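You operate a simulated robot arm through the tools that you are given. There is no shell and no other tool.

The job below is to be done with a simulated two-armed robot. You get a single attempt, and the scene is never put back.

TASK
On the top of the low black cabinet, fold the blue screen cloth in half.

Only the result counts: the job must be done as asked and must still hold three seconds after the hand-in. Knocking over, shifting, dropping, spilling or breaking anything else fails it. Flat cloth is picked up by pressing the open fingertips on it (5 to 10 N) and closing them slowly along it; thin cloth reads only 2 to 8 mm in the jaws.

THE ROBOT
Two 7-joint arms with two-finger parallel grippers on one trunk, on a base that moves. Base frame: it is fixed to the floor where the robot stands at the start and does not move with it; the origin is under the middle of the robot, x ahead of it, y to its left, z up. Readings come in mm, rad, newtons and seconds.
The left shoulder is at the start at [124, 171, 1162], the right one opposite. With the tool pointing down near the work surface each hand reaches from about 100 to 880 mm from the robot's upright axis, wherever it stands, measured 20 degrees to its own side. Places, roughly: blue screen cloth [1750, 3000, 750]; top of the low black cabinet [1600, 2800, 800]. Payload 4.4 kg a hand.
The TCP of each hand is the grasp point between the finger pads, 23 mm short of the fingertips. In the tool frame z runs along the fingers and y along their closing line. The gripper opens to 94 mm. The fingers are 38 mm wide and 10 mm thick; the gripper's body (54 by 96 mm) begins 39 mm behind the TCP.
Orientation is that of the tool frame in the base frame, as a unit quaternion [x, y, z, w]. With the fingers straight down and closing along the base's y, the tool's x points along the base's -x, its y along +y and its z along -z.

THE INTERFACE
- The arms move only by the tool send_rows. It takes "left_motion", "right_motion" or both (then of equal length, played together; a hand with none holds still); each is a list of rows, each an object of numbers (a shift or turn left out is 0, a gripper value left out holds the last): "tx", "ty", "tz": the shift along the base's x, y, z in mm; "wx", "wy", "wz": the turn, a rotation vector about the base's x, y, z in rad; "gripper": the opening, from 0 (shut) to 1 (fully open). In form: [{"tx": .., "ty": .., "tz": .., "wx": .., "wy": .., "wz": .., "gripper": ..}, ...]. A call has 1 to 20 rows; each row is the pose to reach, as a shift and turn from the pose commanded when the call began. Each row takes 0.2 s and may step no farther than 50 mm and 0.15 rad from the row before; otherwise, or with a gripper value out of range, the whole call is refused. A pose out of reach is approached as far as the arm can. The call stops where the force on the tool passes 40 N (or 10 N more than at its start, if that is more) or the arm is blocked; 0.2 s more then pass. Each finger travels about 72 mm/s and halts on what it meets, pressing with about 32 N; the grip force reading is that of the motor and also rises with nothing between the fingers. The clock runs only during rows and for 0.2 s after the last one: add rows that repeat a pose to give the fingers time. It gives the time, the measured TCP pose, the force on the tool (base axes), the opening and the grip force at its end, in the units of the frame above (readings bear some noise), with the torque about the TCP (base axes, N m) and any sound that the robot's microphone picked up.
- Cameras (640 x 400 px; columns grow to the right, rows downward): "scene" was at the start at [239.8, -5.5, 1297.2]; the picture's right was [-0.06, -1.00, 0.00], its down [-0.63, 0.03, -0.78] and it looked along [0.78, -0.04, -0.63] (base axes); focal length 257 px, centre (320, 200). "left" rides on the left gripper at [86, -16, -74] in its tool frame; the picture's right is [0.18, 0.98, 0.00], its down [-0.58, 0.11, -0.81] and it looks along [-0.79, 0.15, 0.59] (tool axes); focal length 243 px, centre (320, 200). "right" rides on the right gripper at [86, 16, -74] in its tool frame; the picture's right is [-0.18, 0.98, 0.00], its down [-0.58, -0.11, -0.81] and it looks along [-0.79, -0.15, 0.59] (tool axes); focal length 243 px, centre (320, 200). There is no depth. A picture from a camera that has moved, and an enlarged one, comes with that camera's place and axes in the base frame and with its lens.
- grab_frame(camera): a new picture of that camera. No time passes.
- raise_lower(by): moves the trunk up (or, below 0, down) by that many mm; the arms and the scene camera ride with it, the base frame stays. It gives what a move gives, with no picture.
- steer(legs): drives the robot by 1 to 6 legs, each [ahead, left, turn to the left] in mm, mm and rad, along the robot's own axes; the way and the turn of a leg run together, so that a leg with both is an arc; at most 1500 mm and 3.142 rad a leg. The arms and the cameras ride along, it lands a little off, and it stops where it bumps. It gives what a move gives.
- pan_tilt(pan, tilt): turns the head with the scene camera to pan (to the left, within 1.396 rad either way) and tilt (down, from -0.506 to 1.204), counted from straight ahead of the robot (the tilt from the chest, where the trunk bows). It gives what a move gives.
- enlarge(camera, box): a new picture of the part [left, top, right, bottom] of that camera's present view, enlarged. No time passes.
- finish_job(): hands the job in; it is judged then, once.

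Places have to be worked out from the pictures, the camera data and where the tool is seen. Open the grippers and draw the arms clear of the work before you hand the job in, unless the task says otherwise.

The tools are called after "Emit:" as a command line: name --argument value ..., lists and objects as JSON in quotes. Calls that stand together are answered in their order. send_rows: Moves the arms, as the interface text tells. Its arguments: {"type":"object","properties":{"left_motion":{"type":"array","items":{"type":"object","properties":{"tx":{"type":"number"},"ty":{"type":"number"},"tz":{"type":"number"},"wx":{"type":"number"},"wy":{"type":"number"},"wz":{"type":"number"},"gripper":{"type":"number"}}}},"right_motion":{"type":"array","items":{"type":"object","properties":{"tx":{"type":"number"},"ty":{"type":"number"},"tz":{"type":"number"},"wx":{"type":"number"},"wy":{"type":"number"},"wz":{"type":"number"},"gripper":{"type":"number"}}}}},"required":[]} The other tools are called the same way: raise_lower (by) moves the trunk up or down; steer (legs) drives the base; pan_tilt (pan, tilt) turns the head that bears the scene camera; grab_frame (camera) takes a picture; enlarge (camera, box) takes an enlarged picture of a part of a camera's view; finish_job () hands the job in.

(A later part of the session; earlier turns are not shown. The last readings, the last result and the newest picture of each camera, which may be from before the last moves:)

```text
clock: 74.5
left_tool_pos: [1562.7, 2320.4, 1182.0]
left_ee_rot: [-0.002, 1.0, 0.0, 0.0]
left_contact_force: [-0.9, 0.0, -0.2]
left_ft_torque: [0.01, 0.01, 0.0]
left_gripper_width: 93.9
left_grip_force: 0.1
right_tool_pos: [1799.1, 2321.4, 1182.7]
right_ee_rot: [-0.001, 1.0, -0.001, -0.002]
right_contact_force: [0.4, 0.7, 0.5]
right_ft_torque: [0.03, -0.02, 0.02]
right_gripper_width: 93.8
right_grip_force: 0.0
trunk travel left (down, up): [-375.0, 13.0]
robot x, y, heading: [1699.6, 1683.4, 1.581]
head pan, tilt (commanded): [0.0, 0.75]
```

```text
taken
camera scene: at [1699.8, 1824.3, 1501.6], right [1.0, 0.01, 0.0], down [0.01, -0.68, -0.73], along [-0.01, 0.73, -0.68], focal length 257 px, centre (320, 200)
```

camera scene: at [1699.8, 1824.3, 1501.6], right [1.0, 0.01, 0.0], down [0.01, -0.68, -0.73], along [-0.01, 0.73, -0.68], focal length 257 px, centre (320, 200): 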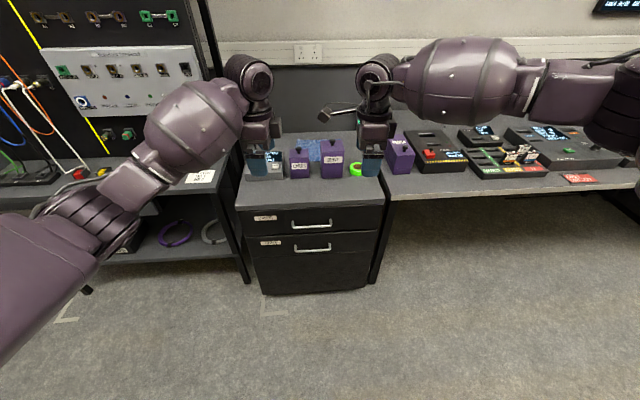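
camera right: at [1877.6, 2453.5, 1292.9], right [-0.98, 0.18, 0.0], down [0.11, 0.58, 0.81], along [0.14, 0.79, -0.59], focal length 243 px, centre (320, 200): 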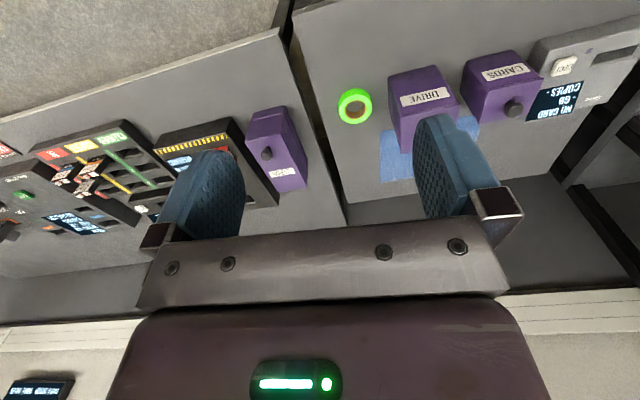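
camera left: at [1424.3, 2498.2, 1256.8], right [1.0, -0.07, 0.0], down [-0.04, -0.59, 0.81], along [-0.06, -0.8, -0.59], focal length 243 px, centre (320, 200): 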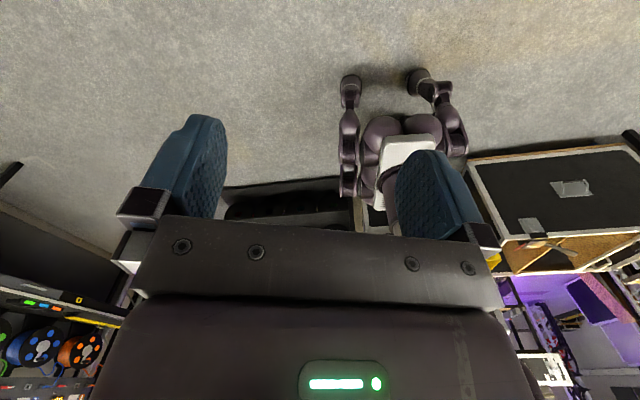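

The way ahead is clear at this height. I drive 500 mm forward toward the cabinet, leaving room for a final small approach.

Emit:
steer --legs '[[500, 0, -0.01]]'

Emit:
grab_frame --camera "scene"

Emit:
grab_frame --camera "left"

Emit:
grab_frame --camera "right"

```text
clock: 77.5
left_tool_pos: [1573.2, 2826.1, 1180.6]
left_ee_rot: [0.008, 1.0, 0.0, 0.0]
left_contact_force: [0.3, 0.9, -0.7]
left_ft_torque: [0.0, 0.0, 0.0]
left_gripper_width: 93.8
left_grip_force: 0.0
right_tool_pos: [1809.8, 2823.8, 1180.7]
right_ee_rot: [0.009, 1.0, -0.001, -0.004]
right_contact_force: [0.7, 1.3, 0.2]
right_ft_torque: [-0.01, 0.02, 0.04]
right_gripper_width: 93.8
right_grip_force: 0.0
trunk travel left (down, up): [-375.0, 13.0]
robot x, y, heading: [1697.2, 2186.3, 1.557]
head pan, tilt (commanded): [0.0, 0.75]
```

```text
taken
camera scene: at [1700.9, 2327.9, 1501.5], right [1.0, -0.01, 0.0], down [0.0, -0.68, -0.73], along [0.0, 0.73, -0.68], focal length 257 px, centre (320, 200)
```

scene: 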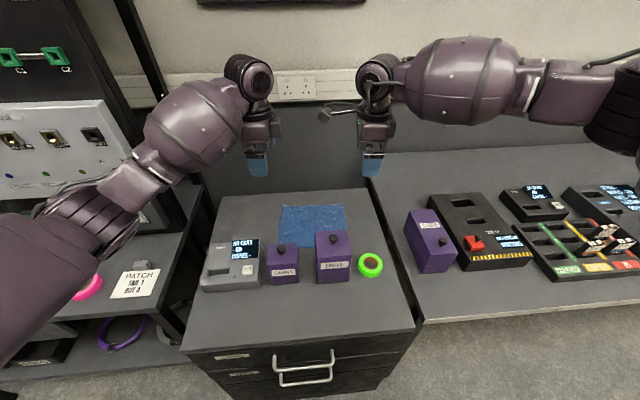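

```text
taken
camera left: at [1486.4, 2811.4, 1256.6], right [-0.17, 0.99, 0.0], down [0.58, 0.1, 0.81], along [0.79, 0.14, -0.59], focal length 243 px, centre (320, 200)
```

left: 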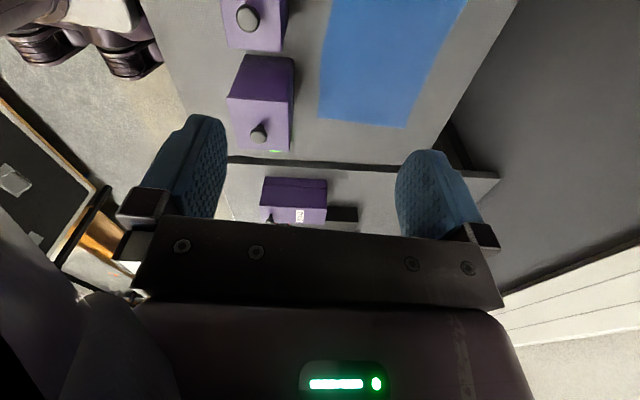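

```text
taken
camera right: at [1723.9, 2842.2, 1256.0], right [0.2, 0.98, 0.0], down [0.58, -0.12, 0.8], along [0.79, -0.16, -0.59], focal length 243 px, centre (320, 200)
```

right: 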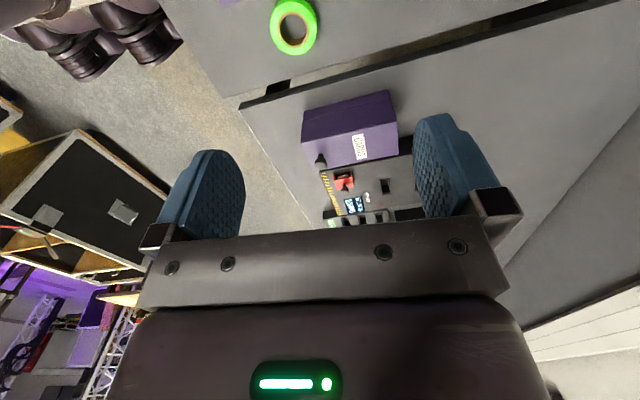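

The left hand camera shows the cloth clearly with its front edge just behind the canisters. I enlarge the scene view to pin down the corners and the table height.

Emit:
enlarge --camera "scene" --box '[190, 180, 430, 330]'

Emit:
enlarge --camera "left" --box '[200, 0, 520, 200]'

```text
2.67 times, centred on (310, 255) of scene
camera zoom: at [1700.9, 2327.9, 1501.5], right [1.0, -0.01, 0.0], down [0.0, -0.68, -0.73], along [0.0, 0.73, -0.68], focal length 686 px, centre (347, 53)
```

zoom: 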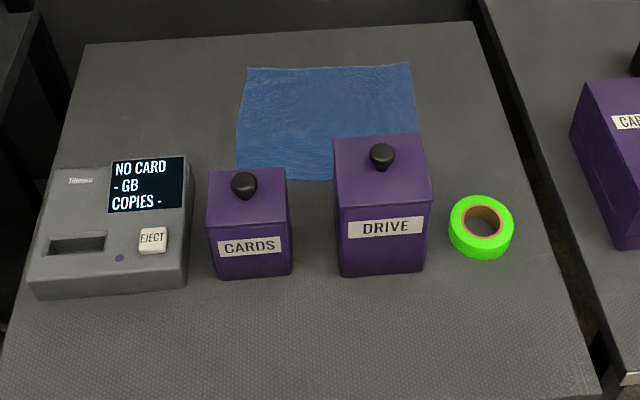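

```text
2.00 times, centred on (360, 100) of left
camera zoom: at [1486.4, 2811.4, 1256.6], right [-0.17, 0.99, 0.0], down [0.58, 0.1, 0.81], along [0.79, 0.14, -0.59], focal length 485 px, centre (240, 400)
```

zoom: 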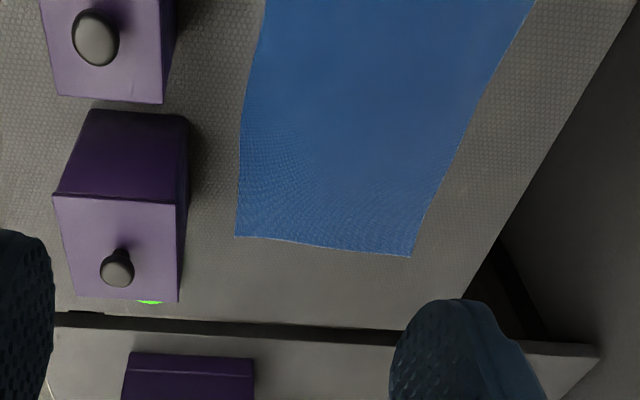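

Triangulating gives the table at z ≈ 797. The cloth's back corners are at about (1553, 3055) and (1794, 3063), its front corners near y 2864–2873, and DRIVE's back face is at y ≈ 2810. I edge forward 65 mm to bring the back edge within reach.

Emit:
steer --legs '[[65, 0, 0.012]]'

```text
clock: 78.5
left_tool_pos: [1565.8, 2849.5, 1181.4]
left_ee_rot: [-0.001, 1.0, 0.001, -0.001]
left_contact_force: [0.4, -0.1, -0.2]
left_ft_torque: [0.01, 0.02, -0.01]
left_gripper_width: 94.0
left_grip_force: 0.0
right_tool_pos: [1803.9, 2851.5, 1180.9]
right_ee_rot: [0.0, 1.0, 0.0, -0.002]
right_contact_force: [1.3, -0.5, -0.1]
right_ft_torque: [0.07, 0.05, 0.0]
right_gripper_width: 94.3
right_grip_force: 0.0
trunk travel left (down, up): [-375.0, 13.0]
robot x, y, heading: [1699.7, 2219.0, 1.579]
head pan, tilt (commanded): [0.0, 0.75]
stopped in leg 1: the robot was blocked; the commanded pose is now the measured one
```

The base was blocked after about 30 mm, so it touched something. I check whether anything on the cabinet moved.

Emit:
enlarge --camera "scene" --box '[190, 180, 430, 330]'

Emit:
grab_frame --camera "left"

Emit:
enlarge --camera "left" --box '[0, 0, 240, 150]'

```text
2.67 times, centred on (310, 255) of scene
camera zoom: at [1702.1, 2351.7, 1502.1], right [1.0, 0.01, 0.0], down [0.01, -0.68, -0.73], along [-0.01, 0.73, -0.68], focal length 686 px, centre (347, 53)
```

zoom: 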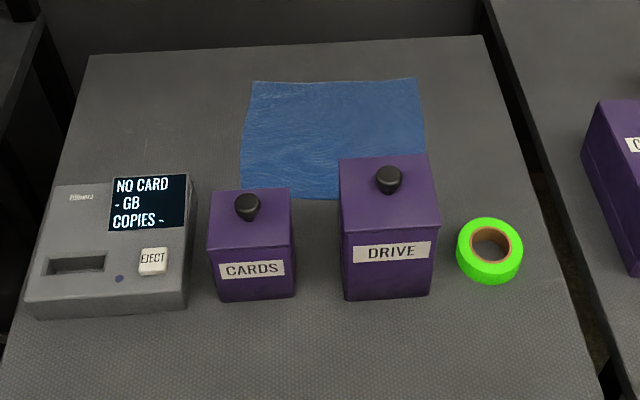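

```text
taken
camera left: at [1479.5, 2832.8, 1258.3], right [-0.19, 0.98, 0.0], down [0.58, 0.11, 0.81], along [0.79, 0.15, -0.59], focal length 243 px, centre (320, 200)
```

left: 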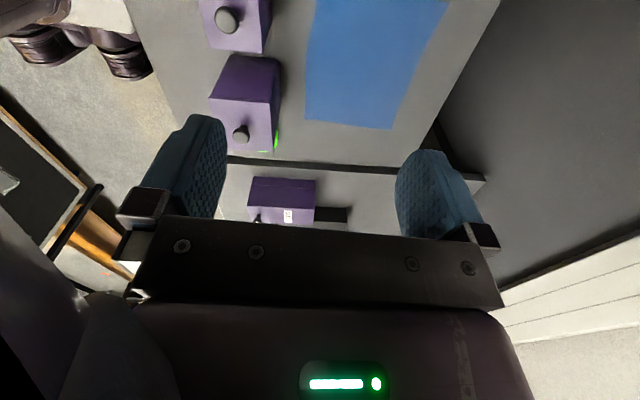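

```text
2.67 times, centred on (120, 75) of left
camera zoom: at [1479.5, 2832.8, 1258.3], right [-0.19, 0.98, 0.0], down [0.58, 0.11, 0.81], along [0.79, 0.15, -0.59], focal length 647 px, centre (853, 533)
```

zoom: 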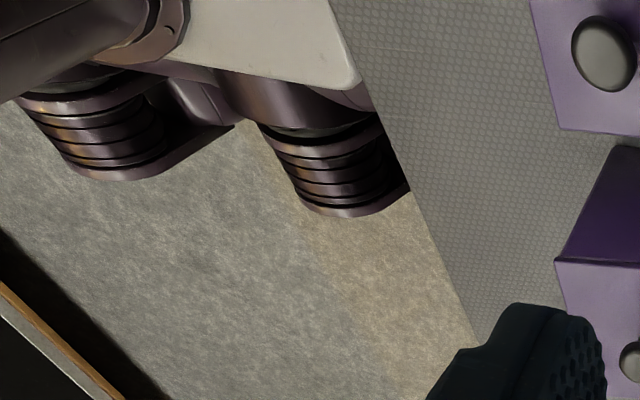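

The white base plate met the cabinet's front edge. Everything on the cabinet still sits where it was, within measurement noise. I back off 12 mm to break the contact.

Emit:
steer --legs '[[-12, 0, 0]]'

Emit:
send_rows --left_motion '[{"ty": 30}, {"ty": 60}, {"ty": 90}, {"ty": 120}, {"ty": 150}, {"ty": 170}, {"ty": 190}]' --right_motion '[{"ty": 30}, {"ty": 60}, {"ty": 90}, {"ty": 120}, {"ty": 150}, {"ty": 170}, {"ty": 190}]'

Emit:
grab_frame --camera "scene"

```text
clock: 79.3
left_tool_pos: [1565.7, 2844.4, 1178.6]
left_ee_rot: [-0.002, 1.0, -0.001, -0.001]
left_contact_force: [-0.1, 0.1, -0.7]
left_ft_torque: [0.0, 0.02, 0.02]
left_gripper_width: 94.0
left_grip_force: 0.1
right_tool_pos: [1803.4, 2843.4, 1179.4]
right_ee_rot: [0.001, 1.0, -0.003, -0.001]
right_contact_force: [-0.5, -0.3, 0.5]
right_ft_torque: [-0.02, -0.01, -0.03]
right_gripper_width: 94.2
right_grip_force: 0.0
trunk travel left (down, up): [-375.0, 13.0]
robot x, y, heading: [1698.8, 2209.5, 1.587]
head pan, tilt (commanded): [0.0, 0.75]
```

```text
clock: 80.9
left_tool_pos: [1565.9, 2988.6, 1182.2]
left_ee_rot: [-0.001, 1.0, -0.001, -0.001]
left_contact_force: [-0.1, -1.0, -0.2]
left_ft_torque: [0.01, 0.03, 0.0]
left_gripper_width: 93.8
left_grip_force: 0.2
left hand out of reach, approached as far as the arm can: row 6, 7
right_tool_pos: [1804.4, 2989.4, 1180.3]
right_ee_rot: [0.002, 1.0, -0.002, -0.001]
right_contact_force: [-0.5, -0.2, -0.3]
right_ft_torque: [-0.03, 0.02, 0.0]
right_gripper_width: 93.8
right_grip_force: 0.2
right hand out of reach, approached as far as the arm can: row 5, 6, 7
trunk travel left (down, up): [-375.0, 13.0]
robot x, y, heading: [1703.5, 2208.4, 1.584]
head pan, tilt (commanded): [0.0, 0.75]
```

```text
taken
camera scene: at [1701.9, 2344.6, 1501.6], right [1.0, 0.01, 0.0], down [0.01, -0.68, -0.73], along [-0.01, 0.73, -0.68], focal length 257 px, centre (320, 200)
```

scene: 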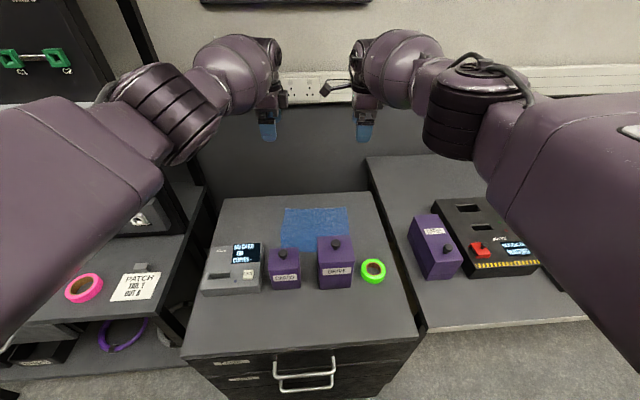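

With the tool straight down, the arms stop at y ≈ 2989, which is short of the back edge at about 3055. I test whether tilting the fingers forward brings the back edge into reach, still high above everything.

Emit:
send_rows --left_motion '[{"wx": 0.1, "ty": 10}, {"wx": 0.2, "ty": 20}, {"wx": 0.3, "ty": 35}, {"wx": 0.4, "ty": 48}, {"wx": 0.5, "ty": 60}]' --right_motion '[{"wx": 0.1, "ty": 10}, {"wx": 0.2, "ty": 20}, {"wx": 0.3, "ty": 35}, {"wx": 0.4, "ty": 48}, {"wx": 0.5, "ty": 60}]'

Emit:
grab_frame --camera "scene"

```text
clock: 82.1
left_tool_pos: [1564.6, 3052.4, 1177.5]
left_ee_rot: [-0.002, 0.969, 0.247, 0.0]
left_contact_force: [-0.3, -0.1, -0.4]
left_ft_torque: [0.01, 0.0, 0.02]
left_gripper_width: 94.1
left_grip_force: 0.1
right_tool_pos: [1807.4, 3048.4, 1180.7]
right_ee_rot: [0.001, 0.969, 0.245, -0.002]
right_contact_force: [-0.4, 0.4, -0.4]
right_ft_torque: [0.0, 0.0, 0.01]
right_gripper_width: 94.1
right_grip_force: 0.1
trunk travel left (down, up): [-375.0, 13.0]
robot x, y, heading: [1704.7, 2208.1, 1.58]
head pan, tilt (commanded): [0.0, 0.75]
```

```text
taken
camera scene: at [1701.9, 2345.8, 1501.5], right [1.0, 0.01, 0.0], down [0.01, -0.68, -0.73], along [-0.01, 0.73, -0.68], focal length 257 px, centre (320, 200)
```

scene: 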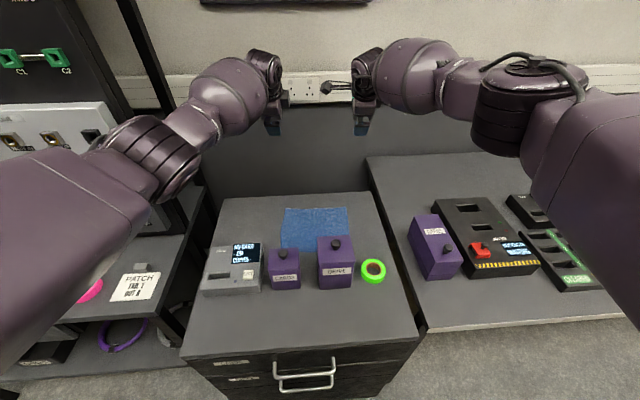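

The tilted fingers reach y ≈ 3050. Next I check that this also holds near the table, lowering both hands in the open area over the cloth's back edge while staying about 60 mm above it.

Emit:
send_rows --left_motion '[{"tz": -40}, {"tz": -80}, {"tz": -120}, {"tz": -160}, {"tz": -200}, {"tz": -240}, {"tz": -270}]' --right_motion '[{"tz": -40}, {"tz": -80}, {"tz": -120}, {"tz": -160}, {"tz": -200}, {"tz": -240}, {"tz": -270}]'

Emit:
grab_frame --camera "scene"

Emit:
grab_frame --camera "left"

```text
clock: 83.7
left_tool_pos: [1557.6, 3009.5, 957.8]
left_ee_rot: [-0.001, 0.969, 0.246, 0.0]
left_contact_force: [0.9, -0.1, 0.8]
left_ft_torque: [0.01, 0.05, -0.02]
left_gripper_width: 94.0
left_grip_force: 0.1
left hand out of reach, approached as far as the arm can: row 3, 4, 5, 6, 7
right_tool_pos: [1818.8, 3006.7, 948.7]
right_ee_rot: [0.001, 0.97, 0.245, -0.002]
right_contact_force: [-0.4, -0.5, 0.8]
right_ft_torque: [0.03, 0.0, 0.01]
right_gripper_width: 93.9
right_grip_force: 0.0
right hand out of reach, approached as far as the arm can: row 3, 4, 5, 6, 7
trunk travel left (down, up): [-375.0, 13.0]
robot x, y, heading: [1698.2, 2208.3, 1.578]
head pan, tilt (commanded): [0.0, 0.75]
```

```text
taken
camera scene: at [1701.7, 2345.2, 1501.6], right [1.0, 0.01, 0.0], down [0.01, -0.68, -0.73], along [-0.01, 0.73, -0.68], focal length 257 px, centre (320, 200)
```

scene: 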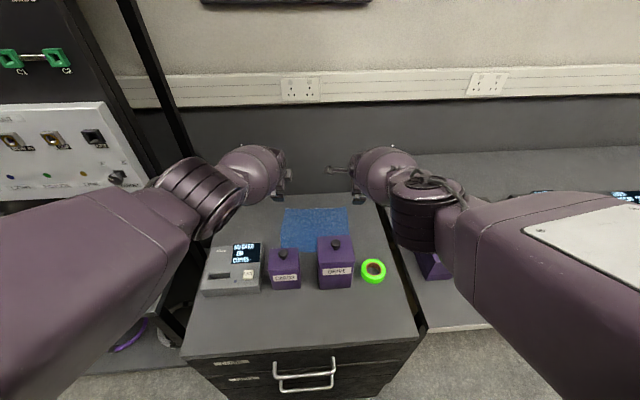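

```text
taken
camera left: at [1472.4, 2959.8, 1016.3], right [-0.19, 0.86, 0.47], down [0.58, -0.29, 0.76], along [0.79, 0.42, -0.45], focal length 243 px, centre (320, 200)
```

left: 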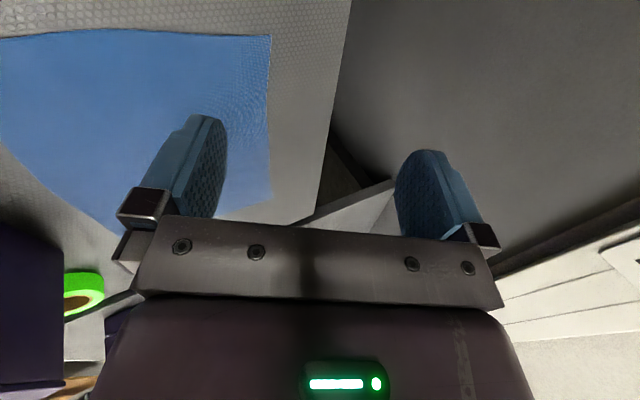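

At trunk +200 the reach shrinks as the hands go down: I estimate the shoulder-to-wrist limit at 658 mm with the wrist about 157 mm above the TCP. With the trunk 200 mm lower, both the front edge (upright) and the back edge (tilted) are reachable. I raise the hands and level them, then lower the trunk.

Emit:
send_rows --left_motion '[{"wx": -0.0, "tz": 40, "ty": -10}, {"wx": -0.1, "tz": 80, "ty": -20}, {"wx": -0.2, "tz": 120, "ty": -30}, {"wx": -0.3, "tz": 160, "ty": -40}, {"wx": -0.4, "tz": 200, "ty": -50}, {"wx": -0.5, "tz": 222, "ty": -60}]' --right_motion '[{"wx": -0.0, "tz": 40, "ty": -10}, {"wx": -0.1, "tz": 80, "ty": -20}, {"wx": -0.2, "tz": 120, "ty": -30}, {"wx": -0.3, "tz": 160, "ty": -40}, {"wx": -0.4, "tz": 200, "ty": -50}, {"wx": -0.5, "tz": 231, "ty": -60}]'

Emit:
raise_lower --by -200

Emit:
grab_frame --camera "scene"

Emit:
grab_frame --camera "left"

```text
clock: 85.1
left_tool_pos: [1556.3, 2987.4, 1178.1]
left_ee_rot: [-0.002, 1.0, -0.002, 0.001]
left_contact_force: [-1.2, -0.9, -0.8]
left_ft_torque: [-0.02, -0.07, -0.02]
left_gripper_width: 94.1
left_grip_force: 0.0
left hand out of reach, approached as far as the arm can: row 1, 2, 3, 4, 5, 6
right_tool_pos: [1812.6, 2945.5, 1177.2]
right_ee_rot: [0.0, 1.0, -0.004, 0.0]
right_contact_force: [-0.1, 0.6, 0.2]
right_ft_torque: [-0.01, -0.1, 0.02]
right_gripper_width: 94.1
right_grip_force: 0.1
right hand out of reach, approached as far as the arm can: row 1, 2, 3, 4
trunk travel left (down, up): [-375.0, 13.0]
robot x, y, heading: [1698.4, 2207.9, 1.58]
head pan, tilt (commanded): [0.0, 0.75]
```

```text
clock: 87.2
left_tool_pos: [1563.1, 2988.0, 977.7]
left_ee_rot: [0.0, 1.0, 0.0, 0.0]
left_contact_force: [0.0, -0.1, -0.1]
left_ft_torque: [0.03, -0.01, 0.02]
left_gripper_width: 94.1
left_grip_force: 0.1
right_tool_pos: [1818.4, 2945.1, 982.7]
right_ee_rot: [0.002, 1.0, -0.001, -0.001]
right_contact_force: [0.1, -0.2, 0.7]
right_ft_torque: [-0.01, 0.01, -0.02]
right_gripper_width: 94.1
right_grip_force: 0.1
trunk travel left (down, up): [-175.0, 213.0]
robot x, y, heading: [1699.9, 2207.0, 1.579]
head pan, tilt (commanded): [0.0, 0.75]
```

```text
taken
camera scene: at [1701.0, 2440.3, 1291.7], right [1.0, 0.01, 0.0], down [0.01, -0.68, -0.73], along [-0.01, 0.73, -0.68], focal length 257 px, centre (320, 200)
```

scene: 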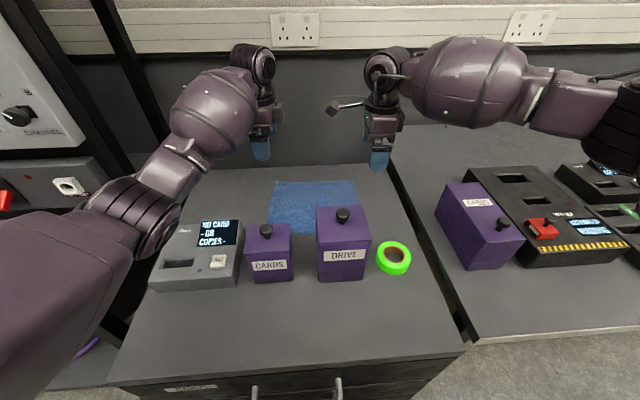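

```text
taken
camera left: at [1477.5, 2972.4, 1054.7], right [-0.19, 0.98, 0.0], down [0.58, 0.11, 0.81], along [0.79, 0.15, -0.59], focal length 243 px, centre (320, 200)
```

left: 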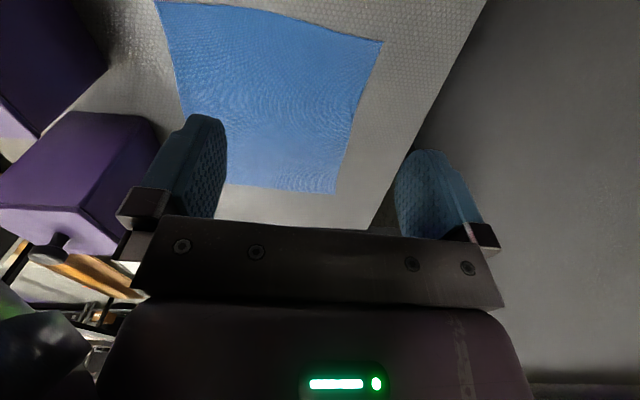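

Lowering the trunk also leans it forward, which gives more reach. The left camera places the cloth's corners at about FL (1567, 2851), FR (1803, 2864), BL (1558, 3050), BR (1795, 3063). I'll fold the front edge over to the back edge, so I move both hands to hover over the front corners with the fingers partly closed.

Emit:
send_rows --left_motion '[{"tx": 5, "ty": -25, "tz": 0, "gripper": 0.42}, {"tx": 10, "ty": -50, "tz": 0, "gripper": 0.42}, {"tx": 15, "ty": -75, "tz": 0, "gripper": 0.42}, {"tx": 20, "ty": -100, "tz": 0, "gripper": 0.42}, {"tx": 25, "ty": -116, "tz": -20, "gripper": 0.42}, {"tx": 25, "ty": -116, "tz": -50, "gripper": 0.42}]' --right_motion '[{"tx": -8, "ty": -10, "gripper": 0.42}, {"tx": -16, "ty": -20, "gripper": 0.42}, {"tx": -24, "ty": -30, "gripper": 0.42}, {"tx": -32, "ty": -40, "gripper": 0.42}, {"tx": -42, "ty": -52, "tz": -20, "gripper": 0.42}, {"tx": -42, "ty": -57, "tz": -53, "gripper": 0.42}]'

Emit:
grab_frame --camera "scene"

Emit:
grab_frame --camera "left"

Emit:
grab_frame --camera "right"

```text
clock: 88.6
left_tool_pos: [1589.1, 2872.4, 926.7]
left_ee_rot: [-0.002, 1.0, -0.002, -0.001]
left_contact_force: [-1.1, 1.3, 0.1]
left_ft_torque: [-0.01, -0.02, -0.01]
left_gripper_width: 39.7
left_grip_force: 0.0
right_tool_pos: [1775.9, 2889.6, 926.2]
right_ee_rot: [0.001, 1.0, -0.004, -0.003]
right_contact_force: [-0.3, 0.7, 0.4]
right_ft_torque: [0.0, 0.02, 0.01]
right_gripper_width: 39.6
right_grip_force: 0.0
trunk travel left (down, up): [-175.0, 213.0]
robot x, y, heading: [1704.6, 2205.4, 1.581]
head pan, tilt (commanded): [0.0, 0.75]
```

```text
taken
camera scene: at [1701.0, 2442.7, 1290.7], right [1.0, 0.01, 0.0], down [0.01, -0.68, -0.73], along [-0.01, 0.73, -0.68], focal length 257 px, centre (320, 200)
```

scene: 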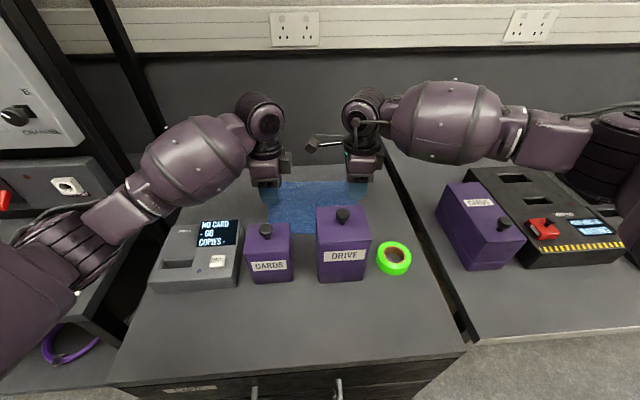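

```text
taken
camera left: at [1503.3, 2856.9, 1002.2], right [-0.19, 0.98, 0.0], down [0.58, 0.11, 0.8], along [0.79, 0.15, -0.59], focal length 243 px, centre (320, 200)
```

left: 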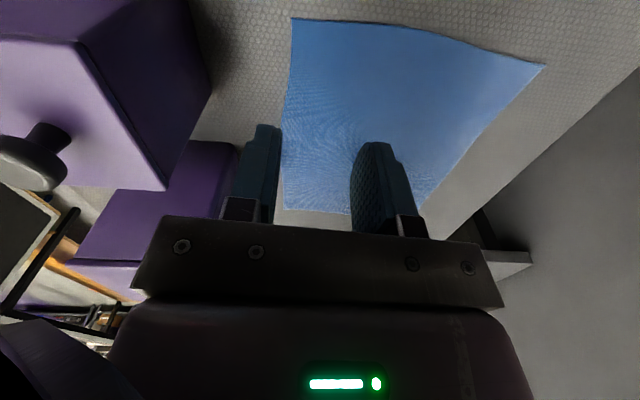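

```text
taken
camera right: at [1689.2, 2907.0, 1001.0], right [0.19, 0.98, -0.01], down [0.58, -0.1, 0.8], along [0.79, -0.15, -0.59], focal length 243 px, centre (320, 200)
```

right: 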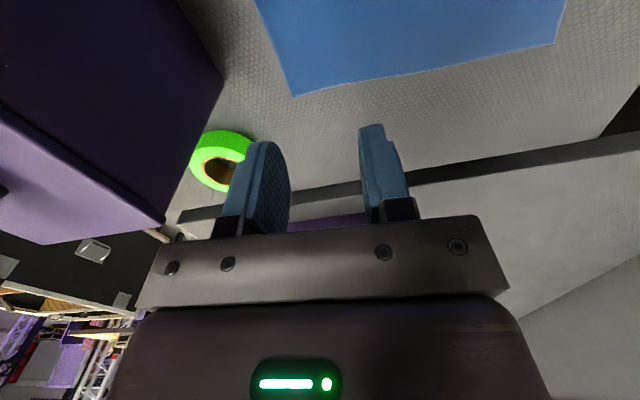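

The close-up views agree: FL (1568, 2849), FR (1804, 2861), BL (1562, 3055), BR (1799, 3065), with DRIVE's back face at y ≈ 2804. I set the hands to y 2860 and 2871, leaving about 19 mm to DRIVE, and lower to roughly 30 mm above the table.

Emit:
send_rows --left_motion '[{"ty": -12, "tz": 0}, {"ty": -12, "tz": -20}, {"ty": -12, "tz": -40}, {"ty": -12, "tz": -60}, {"ty": -12, "tz": -76}]' --right_motion '[{"ty": -17, "tz": 0}, {"ty": -17, "tz": -20}, {"ty": -17, "tz": -40}, {"ty": -17, "tz": -60}, {"ty": -17, "tz": -76}]'

Emit:
grab_frame --camera "left"

Emit:
grab_frame --camera "right"

Emit:
enlarge --camera "scene" --box '[210, 120, 430, 280]'

```text
clock: 89.8
left_tool_pos: [1588.9, 2859.6, 849.8]
left_ee_rot: [-0.001, 1.0, -0.001, -0.001]
left_contact_force: [0.3, 0.2, 0.0]
left_ft_torque: [-0.01, 0.0, 0.01]
left_gripper_width: 39.7
left_grip_force: 0.1
right_tool_pos: [1775.8, 2873.9, 850.3]
right_ee_rot: [0.002, 1.0, -0.002, -0.002]
right_contact_force: [-0.2, 0.2, -0.4]
right_ft_torque: [-0.03, -0.02, 0.01]
right_gripper_width: 39.3
right_grip_force: 0.0
trunk travel left (down, up): [-175.0, 213.0]
robot x, y, heading: [1702.4, 2206.2, 1.582]
head pan, tilt (commanded): [0.0, 0.75]
```

```text
taken
camera left: at [1502.9, 2844.3, 926.4], right [-0.19, 0.98, 0.0], down [0.58, 0.11, 0.8], along [0.79, 0.15, -0.59], focal length 243 px, centre (320, 200)
```

left: 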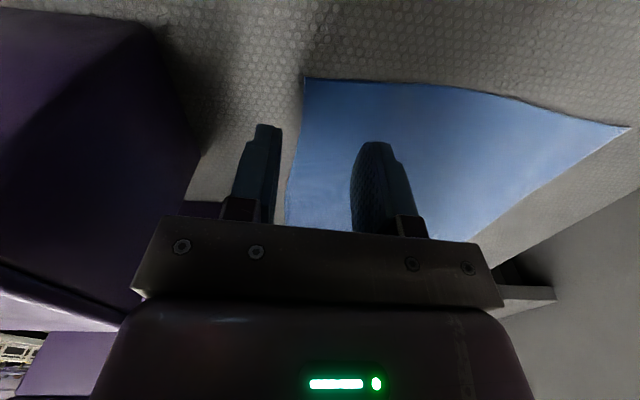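

```text
taken
camera right: at [1689.0, 2890.7, 924.9], right [0.19, 0.98, -0.01], down [0.58, -0.11, 0.8], along [0.79, -0.15, -0.59], focal length 243 px, centre (320, 200)
```

right: 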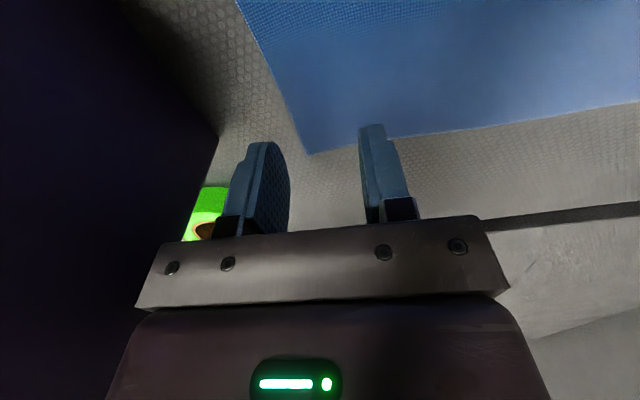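

```text
2.50 times, centred on (320, 200) of scene
camera zoom: at [1701.0, 2441.8, 1291.1], right [1.0, 0.01, 0.0], down [0.01, -0.68, -0.73], along [-0.01, 0.73, -0.68], focal length 643 px, centre (320, 200)
```

zoom: 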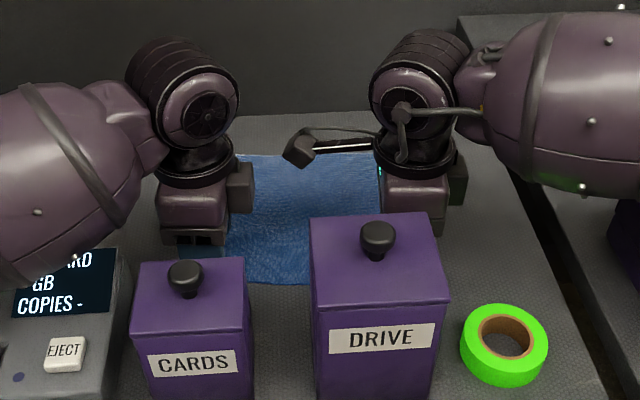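

Both hands sit cleanly between the canisters and the cloth edge, straddling the front edge as planned. I lower 24 mm and then feel for the table in small steps.

Emit:
send_rows --left_motion '[{"tz": -6}, {"tz": -12}, {"tz": -18}, {"tz": -22}, {"tz": -24}, {"tz": -24}]' --right_motion '[{"tz": -6}, {"tz": -12}, {"tz": -18}, {"tz": -22}, {"tz": -24}, {"tz": -24}]'

```text
clock: 91.2
left_tool_pos: [1587.8, 2861.5, 826.8]
left_ee_rot: [-0.002, 1.0, -0.001, 0.0]
left_contact_force: [0.0, 0.2, 0.2]
left_ft_torque: [-0.03, 0.01, 0.0]
left_gripper_width: 39.4
left_grip_force: 0.0
right_tool_pos: [1777.0, 2873.2, 826.0]
right_ee_rot: [0.001, 1.0, -0.003, -0.002]
right_contact_force: [-0.9, 0.0, -0.3]
right_ft_torque: [0.0, 0.01, 0.01]
right_gripper_width: 39.5
right_grip_force: 0.1
trunk travel left (down, up): [-175.0, 213.0]
robot x, y, heading: [1704.3, 2205.2, 1.582]
head pan, tilt (commanded): [0.0, 0.75]
```

No contact yet at TCP z ≈ 826. I go down another 5 mm in 1 mm steps.

Emit:
send_rows --left_motion '[{"tz": -1}, {"tz": -2}, {"tz": -3}, {"tz": -4}, {"tz": -5}, {"tz": -5}]' --right_motion '[{"tz": -1}, {"tz": -2}, {"tz": -3}, {"tz": -4}, {"tz": -5}, {"tz": -5}]'

```text
clock: 92.6
left_tool_pos: [1589.1, 2861.4, 824.8]
left_ee_rot: [-0.002, 1.0, 0.001, -0.001]
left_contact_force: [-1.2, 0.5, 9.8]
left_ft_torque: [0.24, 0.04, -0.02]
left_gripper_width: 39.6
left_grip_force: 0.0
right_tool_pos: [1774.7, 2872.4, 824.2]
right_ee_rot: [0.002, 1.0, -0.001, -0.002]
right_contact_force: [1.1, -0.3, 5.9]
right_ft_torque: [0.15, -0.13, -0.02]
right_gripper_width: 40.1
right_grip_force: 0.6
trunk travel left (down, up): [-175.0, 213.0]
robot x, y, heading: [1699.6, 2209.5, 1.575]
head pan, tilt (commanded): [0.0, 0.75]
```

Both hands have contact: left 9.8 N, right 5.9 N, so the table top is at z ≈ 801. I ease the left up about 0.8 mm and close both grippers slowly along the cloth.

Emit:
send_rows --left_motion '[{"tz": 0.8, "gripper": 0.42}, {"tz": 0.8, "gripper": 0.39}, {"tz": 0.8, "gripper": 0.36}, {"tz": 0.8, "gripper": 0.33}, {"tz": 0.8, "gripper": 0.3}, {"tz": 0.8, "gripper": 0.27}, {"tz": 0.8, "gripper": 0.24}, {"tz": 0.8, "gripper": 0.21}, {"tz": 0.8, "gripper": 0.18}, {"tz": 0.8, "gripper": 0.15}, {"tz": 0.8, "gripper": 0.12}, {"tz": 0.8, "gripper": 0.09}, {"tz": 0.8, "gripper": 0.06}, {"tz": 0.8, "gripper": 0.03}, {"tz": 0.8, "gripper": 0.0}, {"tz": 0.8, "gripper": 0.0}, {"tz": 0.8, "gripper": 0.0}]' --right_motion '[{"tz": -0.3, "gripper": 0.42}, {"tz": -0.3, "gripper": 0.39}, {"tz": -0.3, "gripper": 0.36}, {"tz": -0.3, "gripper": 0.33}, {"tz": -0.3, "gripper": 0.3}, {"tz": -0.3, "gripper": 0.27}, {"tz": -0.3, "gripper": 0.24}, {"tz": -0.3, "gripper": 0.21}, {"tz": -0.3, "gripper": 0.18}, {"tz": -0.3, "gripper": 0.15}, {"tz": -0.3, "gripper": 0.12}, {"tz": -0.3, "gripper": 0.09}, {"tz": -0.3, "gripper": 0.06}, {"tz": -0.3, "gripper": 0.03}, {"tz": -0.3, "gripper": 0.0}, {"tz": -0.3, "gripper": 0.0}, {"tz": -0.3, "gripper": 0.0}]'

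Emit:
grab_frame --camera "left"

Emit:
grab_frame --camera "right"

```text
clock: 96.2
left_tool_pos: [1588.6, 2859.7, 823.9]
left_ee_rot: [-0.001, 1.0, 0.0, -0.001]
left_contact_force: [0.5, -0.2, 2.6]
left_ft_torque: [0.0, 0.01, 0.0]
left_gripper_width: 1.9
left_grip_force: 31.7
right_tool_pos: [1776.2, 2871.8, 824.6]
right_ee_rot: [0.002, 1.0, -0.001, -0.002]
right_contact_force: [1.4, 3.9, 25.4]
right_ft_torque: [0.22, -0.35, 0.04]
right_gripper_width: 1.9
right_grip_force: 31.9
trunk travel left (down, up): [-175.0, 213.0]
robot x, y, heading: [1702.4, 2206.6, 1.582]
head pan, tilt (commanded): [0.0, 0.75]
```

```text
taken
camera left: at [1502.7, 2843.6, 900.0], right [-0.19, 0.98, 0.0], down [0.58, 0.11, 0.81], along [0.79, 0.15, -0.59], focal length 243 px, centre (320, 200)
```

left: 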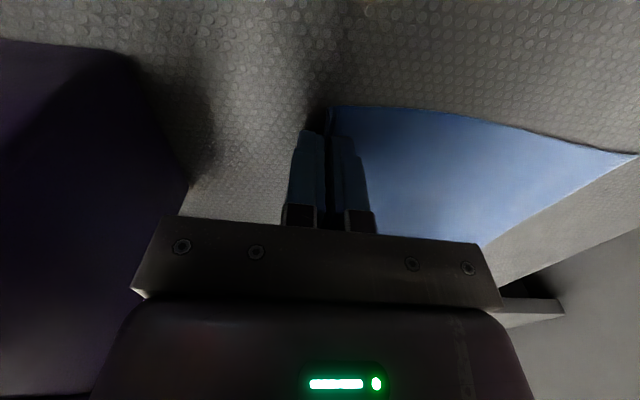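

```text
taken
camera right: at [1689.7, 2888.6, 898.9], right [0.19, 0.98, 0.0], down [0.58, -0.11, 0.8], along [0.79, -0.15, -0.59], focal length 243 px, centre (320, 200)
```

right: 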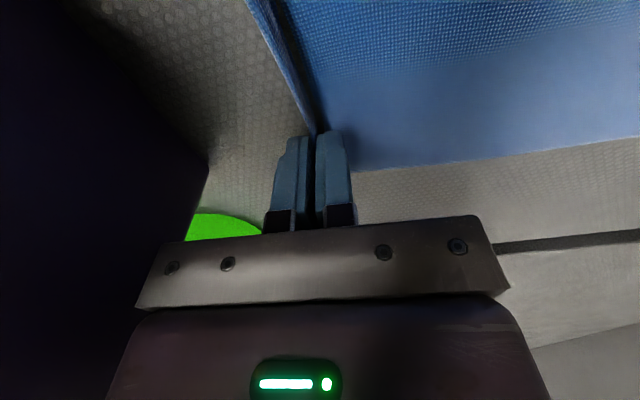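

Both jaws read 1.9 mm at full grip force, and the right view shows a ridge of cloth held between the fingers. I lift both hands 20 mm and check that the corners come along.

Emit:
send_rows --left_motion '[{"tz": 3, "gripper": 0}, {"tz": 7}, {"tz": 12}, {"tz": 17}, {"tz": 22}]' --right_motion '[{"tz": 3, "gripper": 0}, {"tz": 7}, {"tz": 12}, {"tz": 17}, {"tz": 22}]'

Emit:
grab_frame --camera "left"

Emit:
grab_frame --camera "right"

Emit:
enlarge --camera "scene" --box '[210, 120, 430, 280]'

```text
clock: 97.4
left_tool_pos: [1588.7, 2861.0, 844.2]
left_ee_rot: [-0.002, 1.0, -0.002, 0.0]
left_contact_force: [0.5, 0.2, -0.7]
left_ft_torque: [-0.03, -0.01, 0.02]
left_gripper_width: 2.2
left_grip_force: 32.3
right_tool_pos: [1775.7, 2871.1, 844.1]
right_ee_rot: [0.001, 1.0, -0.002, -0.002]
right_contact_force: [0.1, -0.1, -0.1]
right_ft_torque: [-0.01, 0.01, -0.02]
right_gripper_width: 2.0
right_grip_force: 32.2
trunk travel left (down, up): [-175.0, 213.0]
robot x, y, heading: [1697.9, 2209.4, 1.583]
head pan, tilt (commanded): [0.0, 0.75]
```

```text
taken
camera left: at [1502.4, 2845.3, 920.8], right [-0.19, 0.98, 0.0], down [0.58, 0.11, 0.81], along [0.79, 0.15, -0.59], focal length 243 px, centre (320, 200)
```

left: 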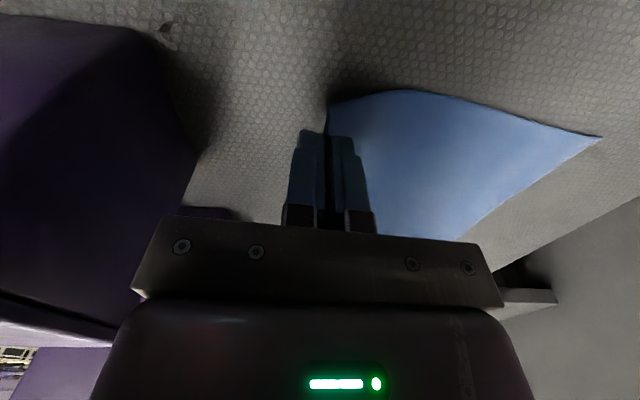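

```text
taken
camera right: at [1690.1, 2888.9, 918.7], right [0.19, 0.98, -0.01], down [0.58, -0.11, 0.8], along [0.79, -0.15, -0.59], focal length 243 px, centre (320, 200)
```

right: 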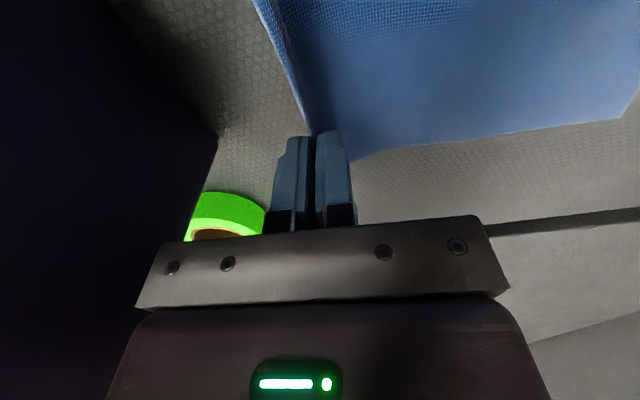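

```text
2.50 times, centred on (320, 200) of scene
camera zoom: at [1700.9, 2441.4, 1291.2], right [1.0, 0.01, 0.0], down [0.01, -0.68, -0.73], along [-0.01, 0.73, -0.68], focal length 643 px, centre (320, 200)
```

zoom: 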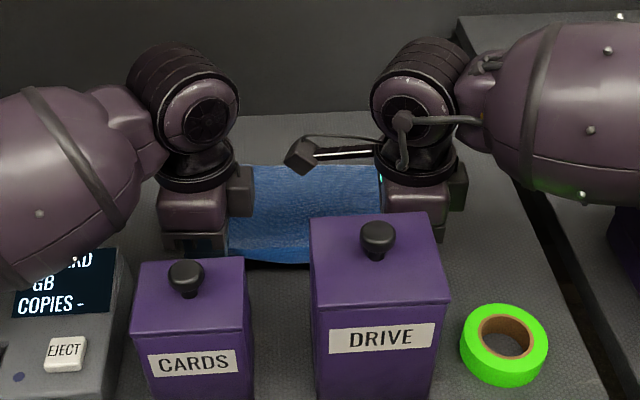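

Both front corners are lifted; the back edge has crept to about y 3034–3045 from the closing drag. I now carry the front edge up and over along an arc of about 84 mm radius around the middle line, and stop at the top to look.

Emit:
send_rows --left_motion '[{"ty": 5, "tz": 10}, {"ty": 11, "tz": 22}, {"ty": 18, "tz": 31}, {"ty": 25, "tz": 39}, {"ty": 33, "tz": 47}, {"ty": 42, "tz": 53}, {"ty": 52, "tz": 58}, {"ty": 62, "tz": 61}, {"ty": 73, "tz": 63}, {"ty": 84, "tz": 64}, {"ty": 84, "tz": 64}]' --right_motion '[{"ty": 5, "tz": 10}, {"ty": 11, "tz": 22}, {"ty": 18, "tz": 31}, {"ty": 25, "tz": 39}, {"ty": 33, "tz": 47}, {"ty": 42, "tz": 53}, {"ty": 52, "tz": 58}, {"ty": 62, "tz": 61}, {"ty": 73, "tz": 63}, {"ty": 84, "tz": 64}, {"ty": 84, "tz": 64}]'

Emit:
grab_frame --camera "left"

Emit:
grab_frame --camera "right"

Emit:
enlarge --camera "scene" --box '[210, 100, 430, 260]'

```text
clock: 99.8
left_tool_pos: [1588.6, 2946.8, 908.7]
left_ee_rot: [0.0, 1.0, -0.001, -0.001]
left_contact_force: [0.5, -0.2, 0.8]
left_ft_torque: [0.0, 0.04, 0.02]
left_gripper_width: 1.9
left_grip_force: 31.9
right_tool_pos: [1775.5, 2955.9, 907.9]
right_ee_rot: [0.0, 1.0, -0.002, -0.001]
right_contact_force: [0.6, 0.0, 0.7]
right_ft_torque: [0.02, 0.01, 0.03]
right_gripper_width: 2.1
right_grip_force: 31.9
trunk travel left (down, up): [-175.0, 213.0]
robot x, y, heading: [1697.8, 2205.4, 1.584]
head pan, tilt (commanded): [0.0, 0.75]
```

```text
taken
camera left: at [1502.7, 2929.7, 984.8], right [-0.19, 0.98, 0.0], down [0.58, 0.11, 0.81], along [0.79, 0.15, -0.59], focal length 243 px, centre (320, 200)
```

left: 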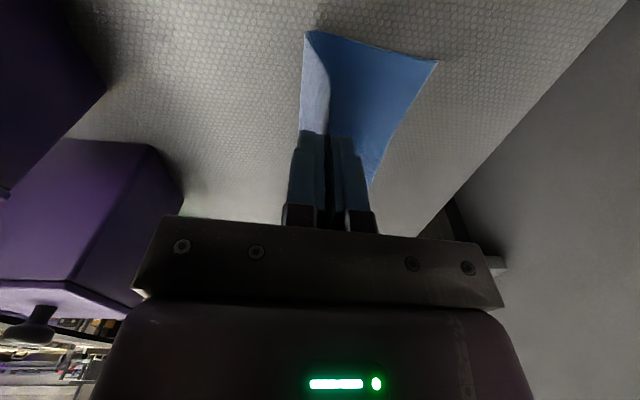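

```text
taken
camera right: at [1690.1, 2973.4, 983.1], right [0.19, 0.98, -0.01], down [0.58, -0.11, 0.8], along [0.79, -0.15, -0.59], focal length 243 px, centre (320, 200)
```

right: 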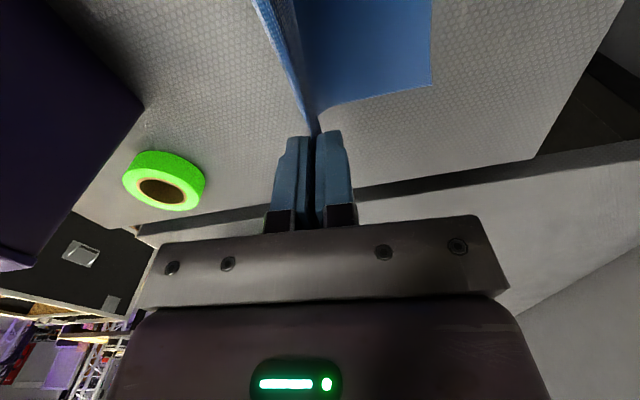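

```text
2.50 times, centred on (320, 180) of scene
camera zoom: at [1701.0, 2441.4, 1291.2], right [1.0, 0.01, 0.0], down [0.01, -0.68, -0.73], along [-0.01, 0.73, -0.68], focal length 643 px, centre (320, 250)
```

zoom: 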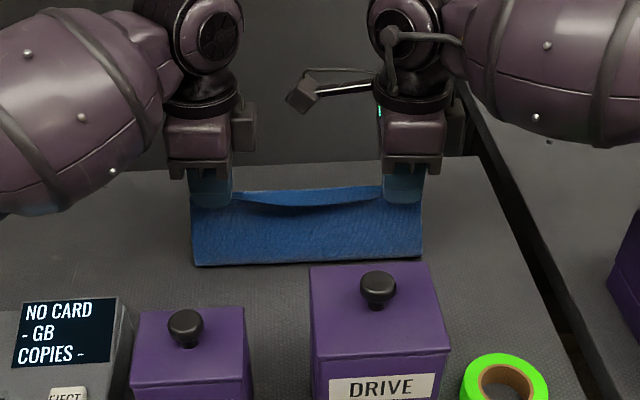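

The fold is going very well: the cloth hangs square from both hands, the fold line is at y ≈ 2934, and the back edge is at y 3028 (left) and 3040 (right). I bring the edge down onto the back edge along the second half of the arc and stop just above the table.

Emit:
send_rows --left_motion '[{"ty": 12, "tz": -1}, {"ty": 24, "tz": -5}, {"ty": 35, "tz": -11}, {"ty": 45, "tz": -19}, {"ty": 54, "tz": -29}, {"ty": 61, "tz": -40}, {"ty": 66, "tz": -51}, {"ty": 70, "tz": -61}, {"ty": 73, "tz": -70}, {"ty": 74, "tz": -76}, {"ty": 74, "tz": -76}]' --right_motion '[{"ty": 12, "tz": -1}, {"ty": 24, "tz": -5}, {"ty": 35, "tz": -11}, {"ty": 45, "tz": -19}, {"ty": 54, "tz": -29}, {"ty": 61, "tz": -40}, {"ty": 66, "tz": -51}, {"ty": 70, "tz": -61}, {"ty": 74, "tz": -70}, {"ty": 75, "tz": -76}, {"ty": 75, "tz": -76}]'

Emit:
grab_frame --camera "left"

Emit:
grab_frame --camera "right"

Emit:
enlarge --camera "scene" --box '[210, 100, 430, 260]'

```text
clock: 102.2
left_tool_pos: [1588.7, 3019.5, 830.8]
left_ee_rot: [-0.002, 1.0, -0.001, 0.0]
left_contact_force: [-0.7, 0.6, 0.6]
left_ft_torque: [-0.01, 0.02, 0.02]
left_gripper_width: 2.1
left_grip_force: 32.3
right_tool_pos: [1777.5, 3032.2, 833.1]
right_ee_rot: [0.0, 1.0, -0.001, -0.002]
right_contact_force: [-0.6, -0.1, 0.0]
right_ft_torque: [0.01, -0.02, 0.03]
right_gripper_width: 2.0
right_grip_force: 31.7
trunk travel left (down, up): [-175.0, 213.0]
robot x, y, heading: [1697.7, 2207.1, 1.585]
head pan, tilt (commanded): [0.0, 0.75]
```

```text
taken
camera left: at [1502.9, 3003.2, 907.4], right [-0.19, 0.98, 0.0], down [0.58, 0.11, 0.81], along [0.79, 0.15, -0.59], focal length 243 px, centre (320, 200)
```

left: 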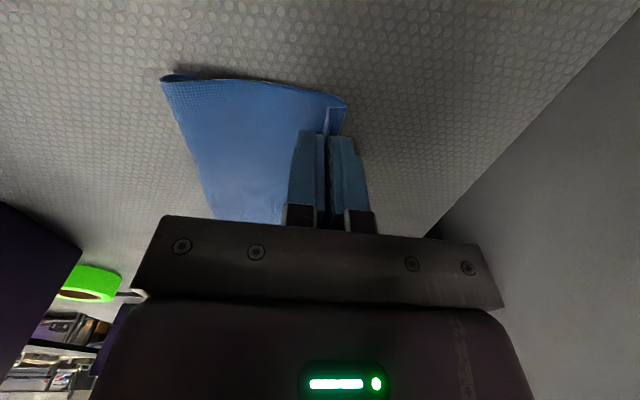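

```text
taken
camera right: at [1690.2, 3049.1, 907.5], right [0.19, 0.98, -0.01], down [0.58, -0.11, 0.8], along [0.79, -0.15, -0.59], focal length 243 px, centre (320, 200)
```

right: 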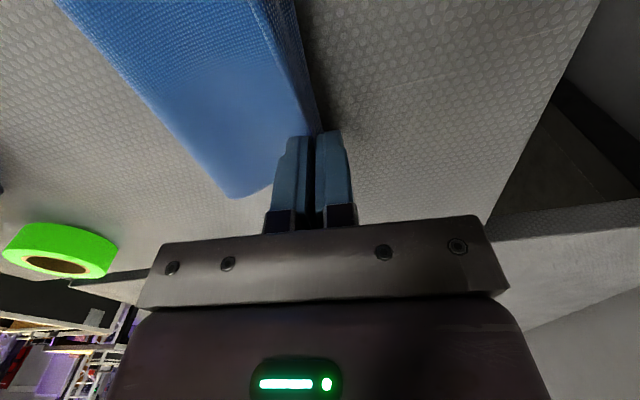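

```text
2.50 times, centred on (320, 180) of scene
camera zoom: at [1700.9, 2441.4, 1291.3], right [1.0, 0.01, 0.0], down [0.01, -0.68, -0.73], along [-0.01, 0.73, -0.68], focal length 643 px, centre (320, 250)
```

zoom: 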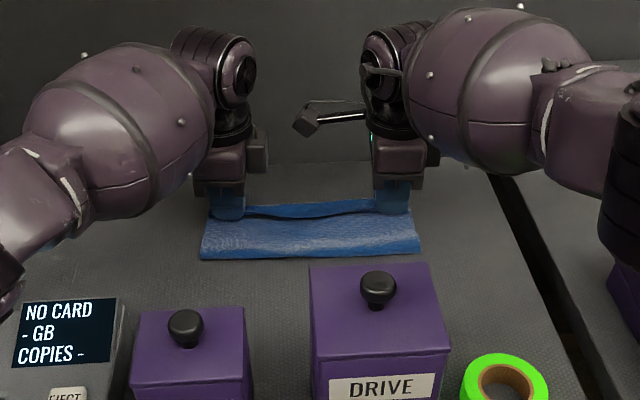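

The front edge now lies over the back edge, with the fold line at y ≈ 2945. I look closely at how the pinched edge sits before releasing.

Emit:
enlarge --camera "left" --box '[140, 50, 400, 240]'

Emit:
enlarge --camera "right" --box '[140, 0, 420, 240]'

```text
2.11 times, centred on (270, 145) of left
camera zoom: at [1502.9, 3003.2, 907.4], right [-0.19, 0.98, 0.0], down [0.58, 0.11, 0.81], along [0.79, 0.15, -0.59], focal length 511 px, centre (425, 316)
```

zoom: 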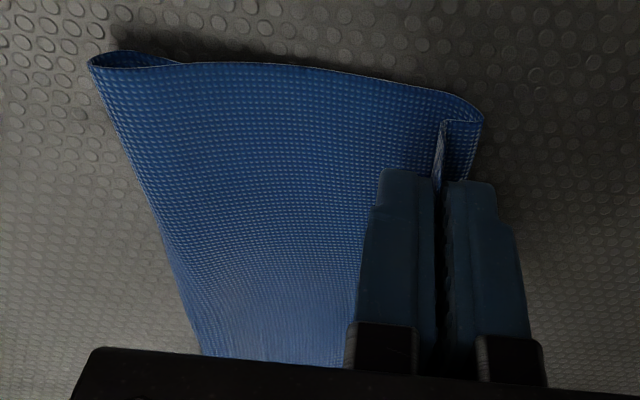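

```text
1.67 times, centred on (280, 120) of right
camera zoom: at [1690.2, 3049.1, 907.5], right [0.19, 0.98, -0.01], down [0.58, -0.11, 0.8], along [0.79, -0.15, -0.59], focal length 404 px, centre (387, 333)
```

zoom: 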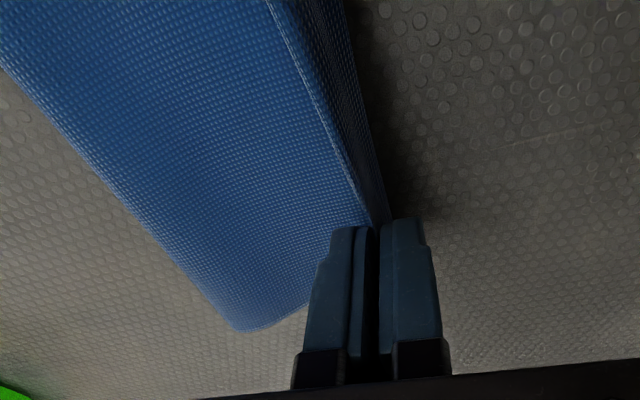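

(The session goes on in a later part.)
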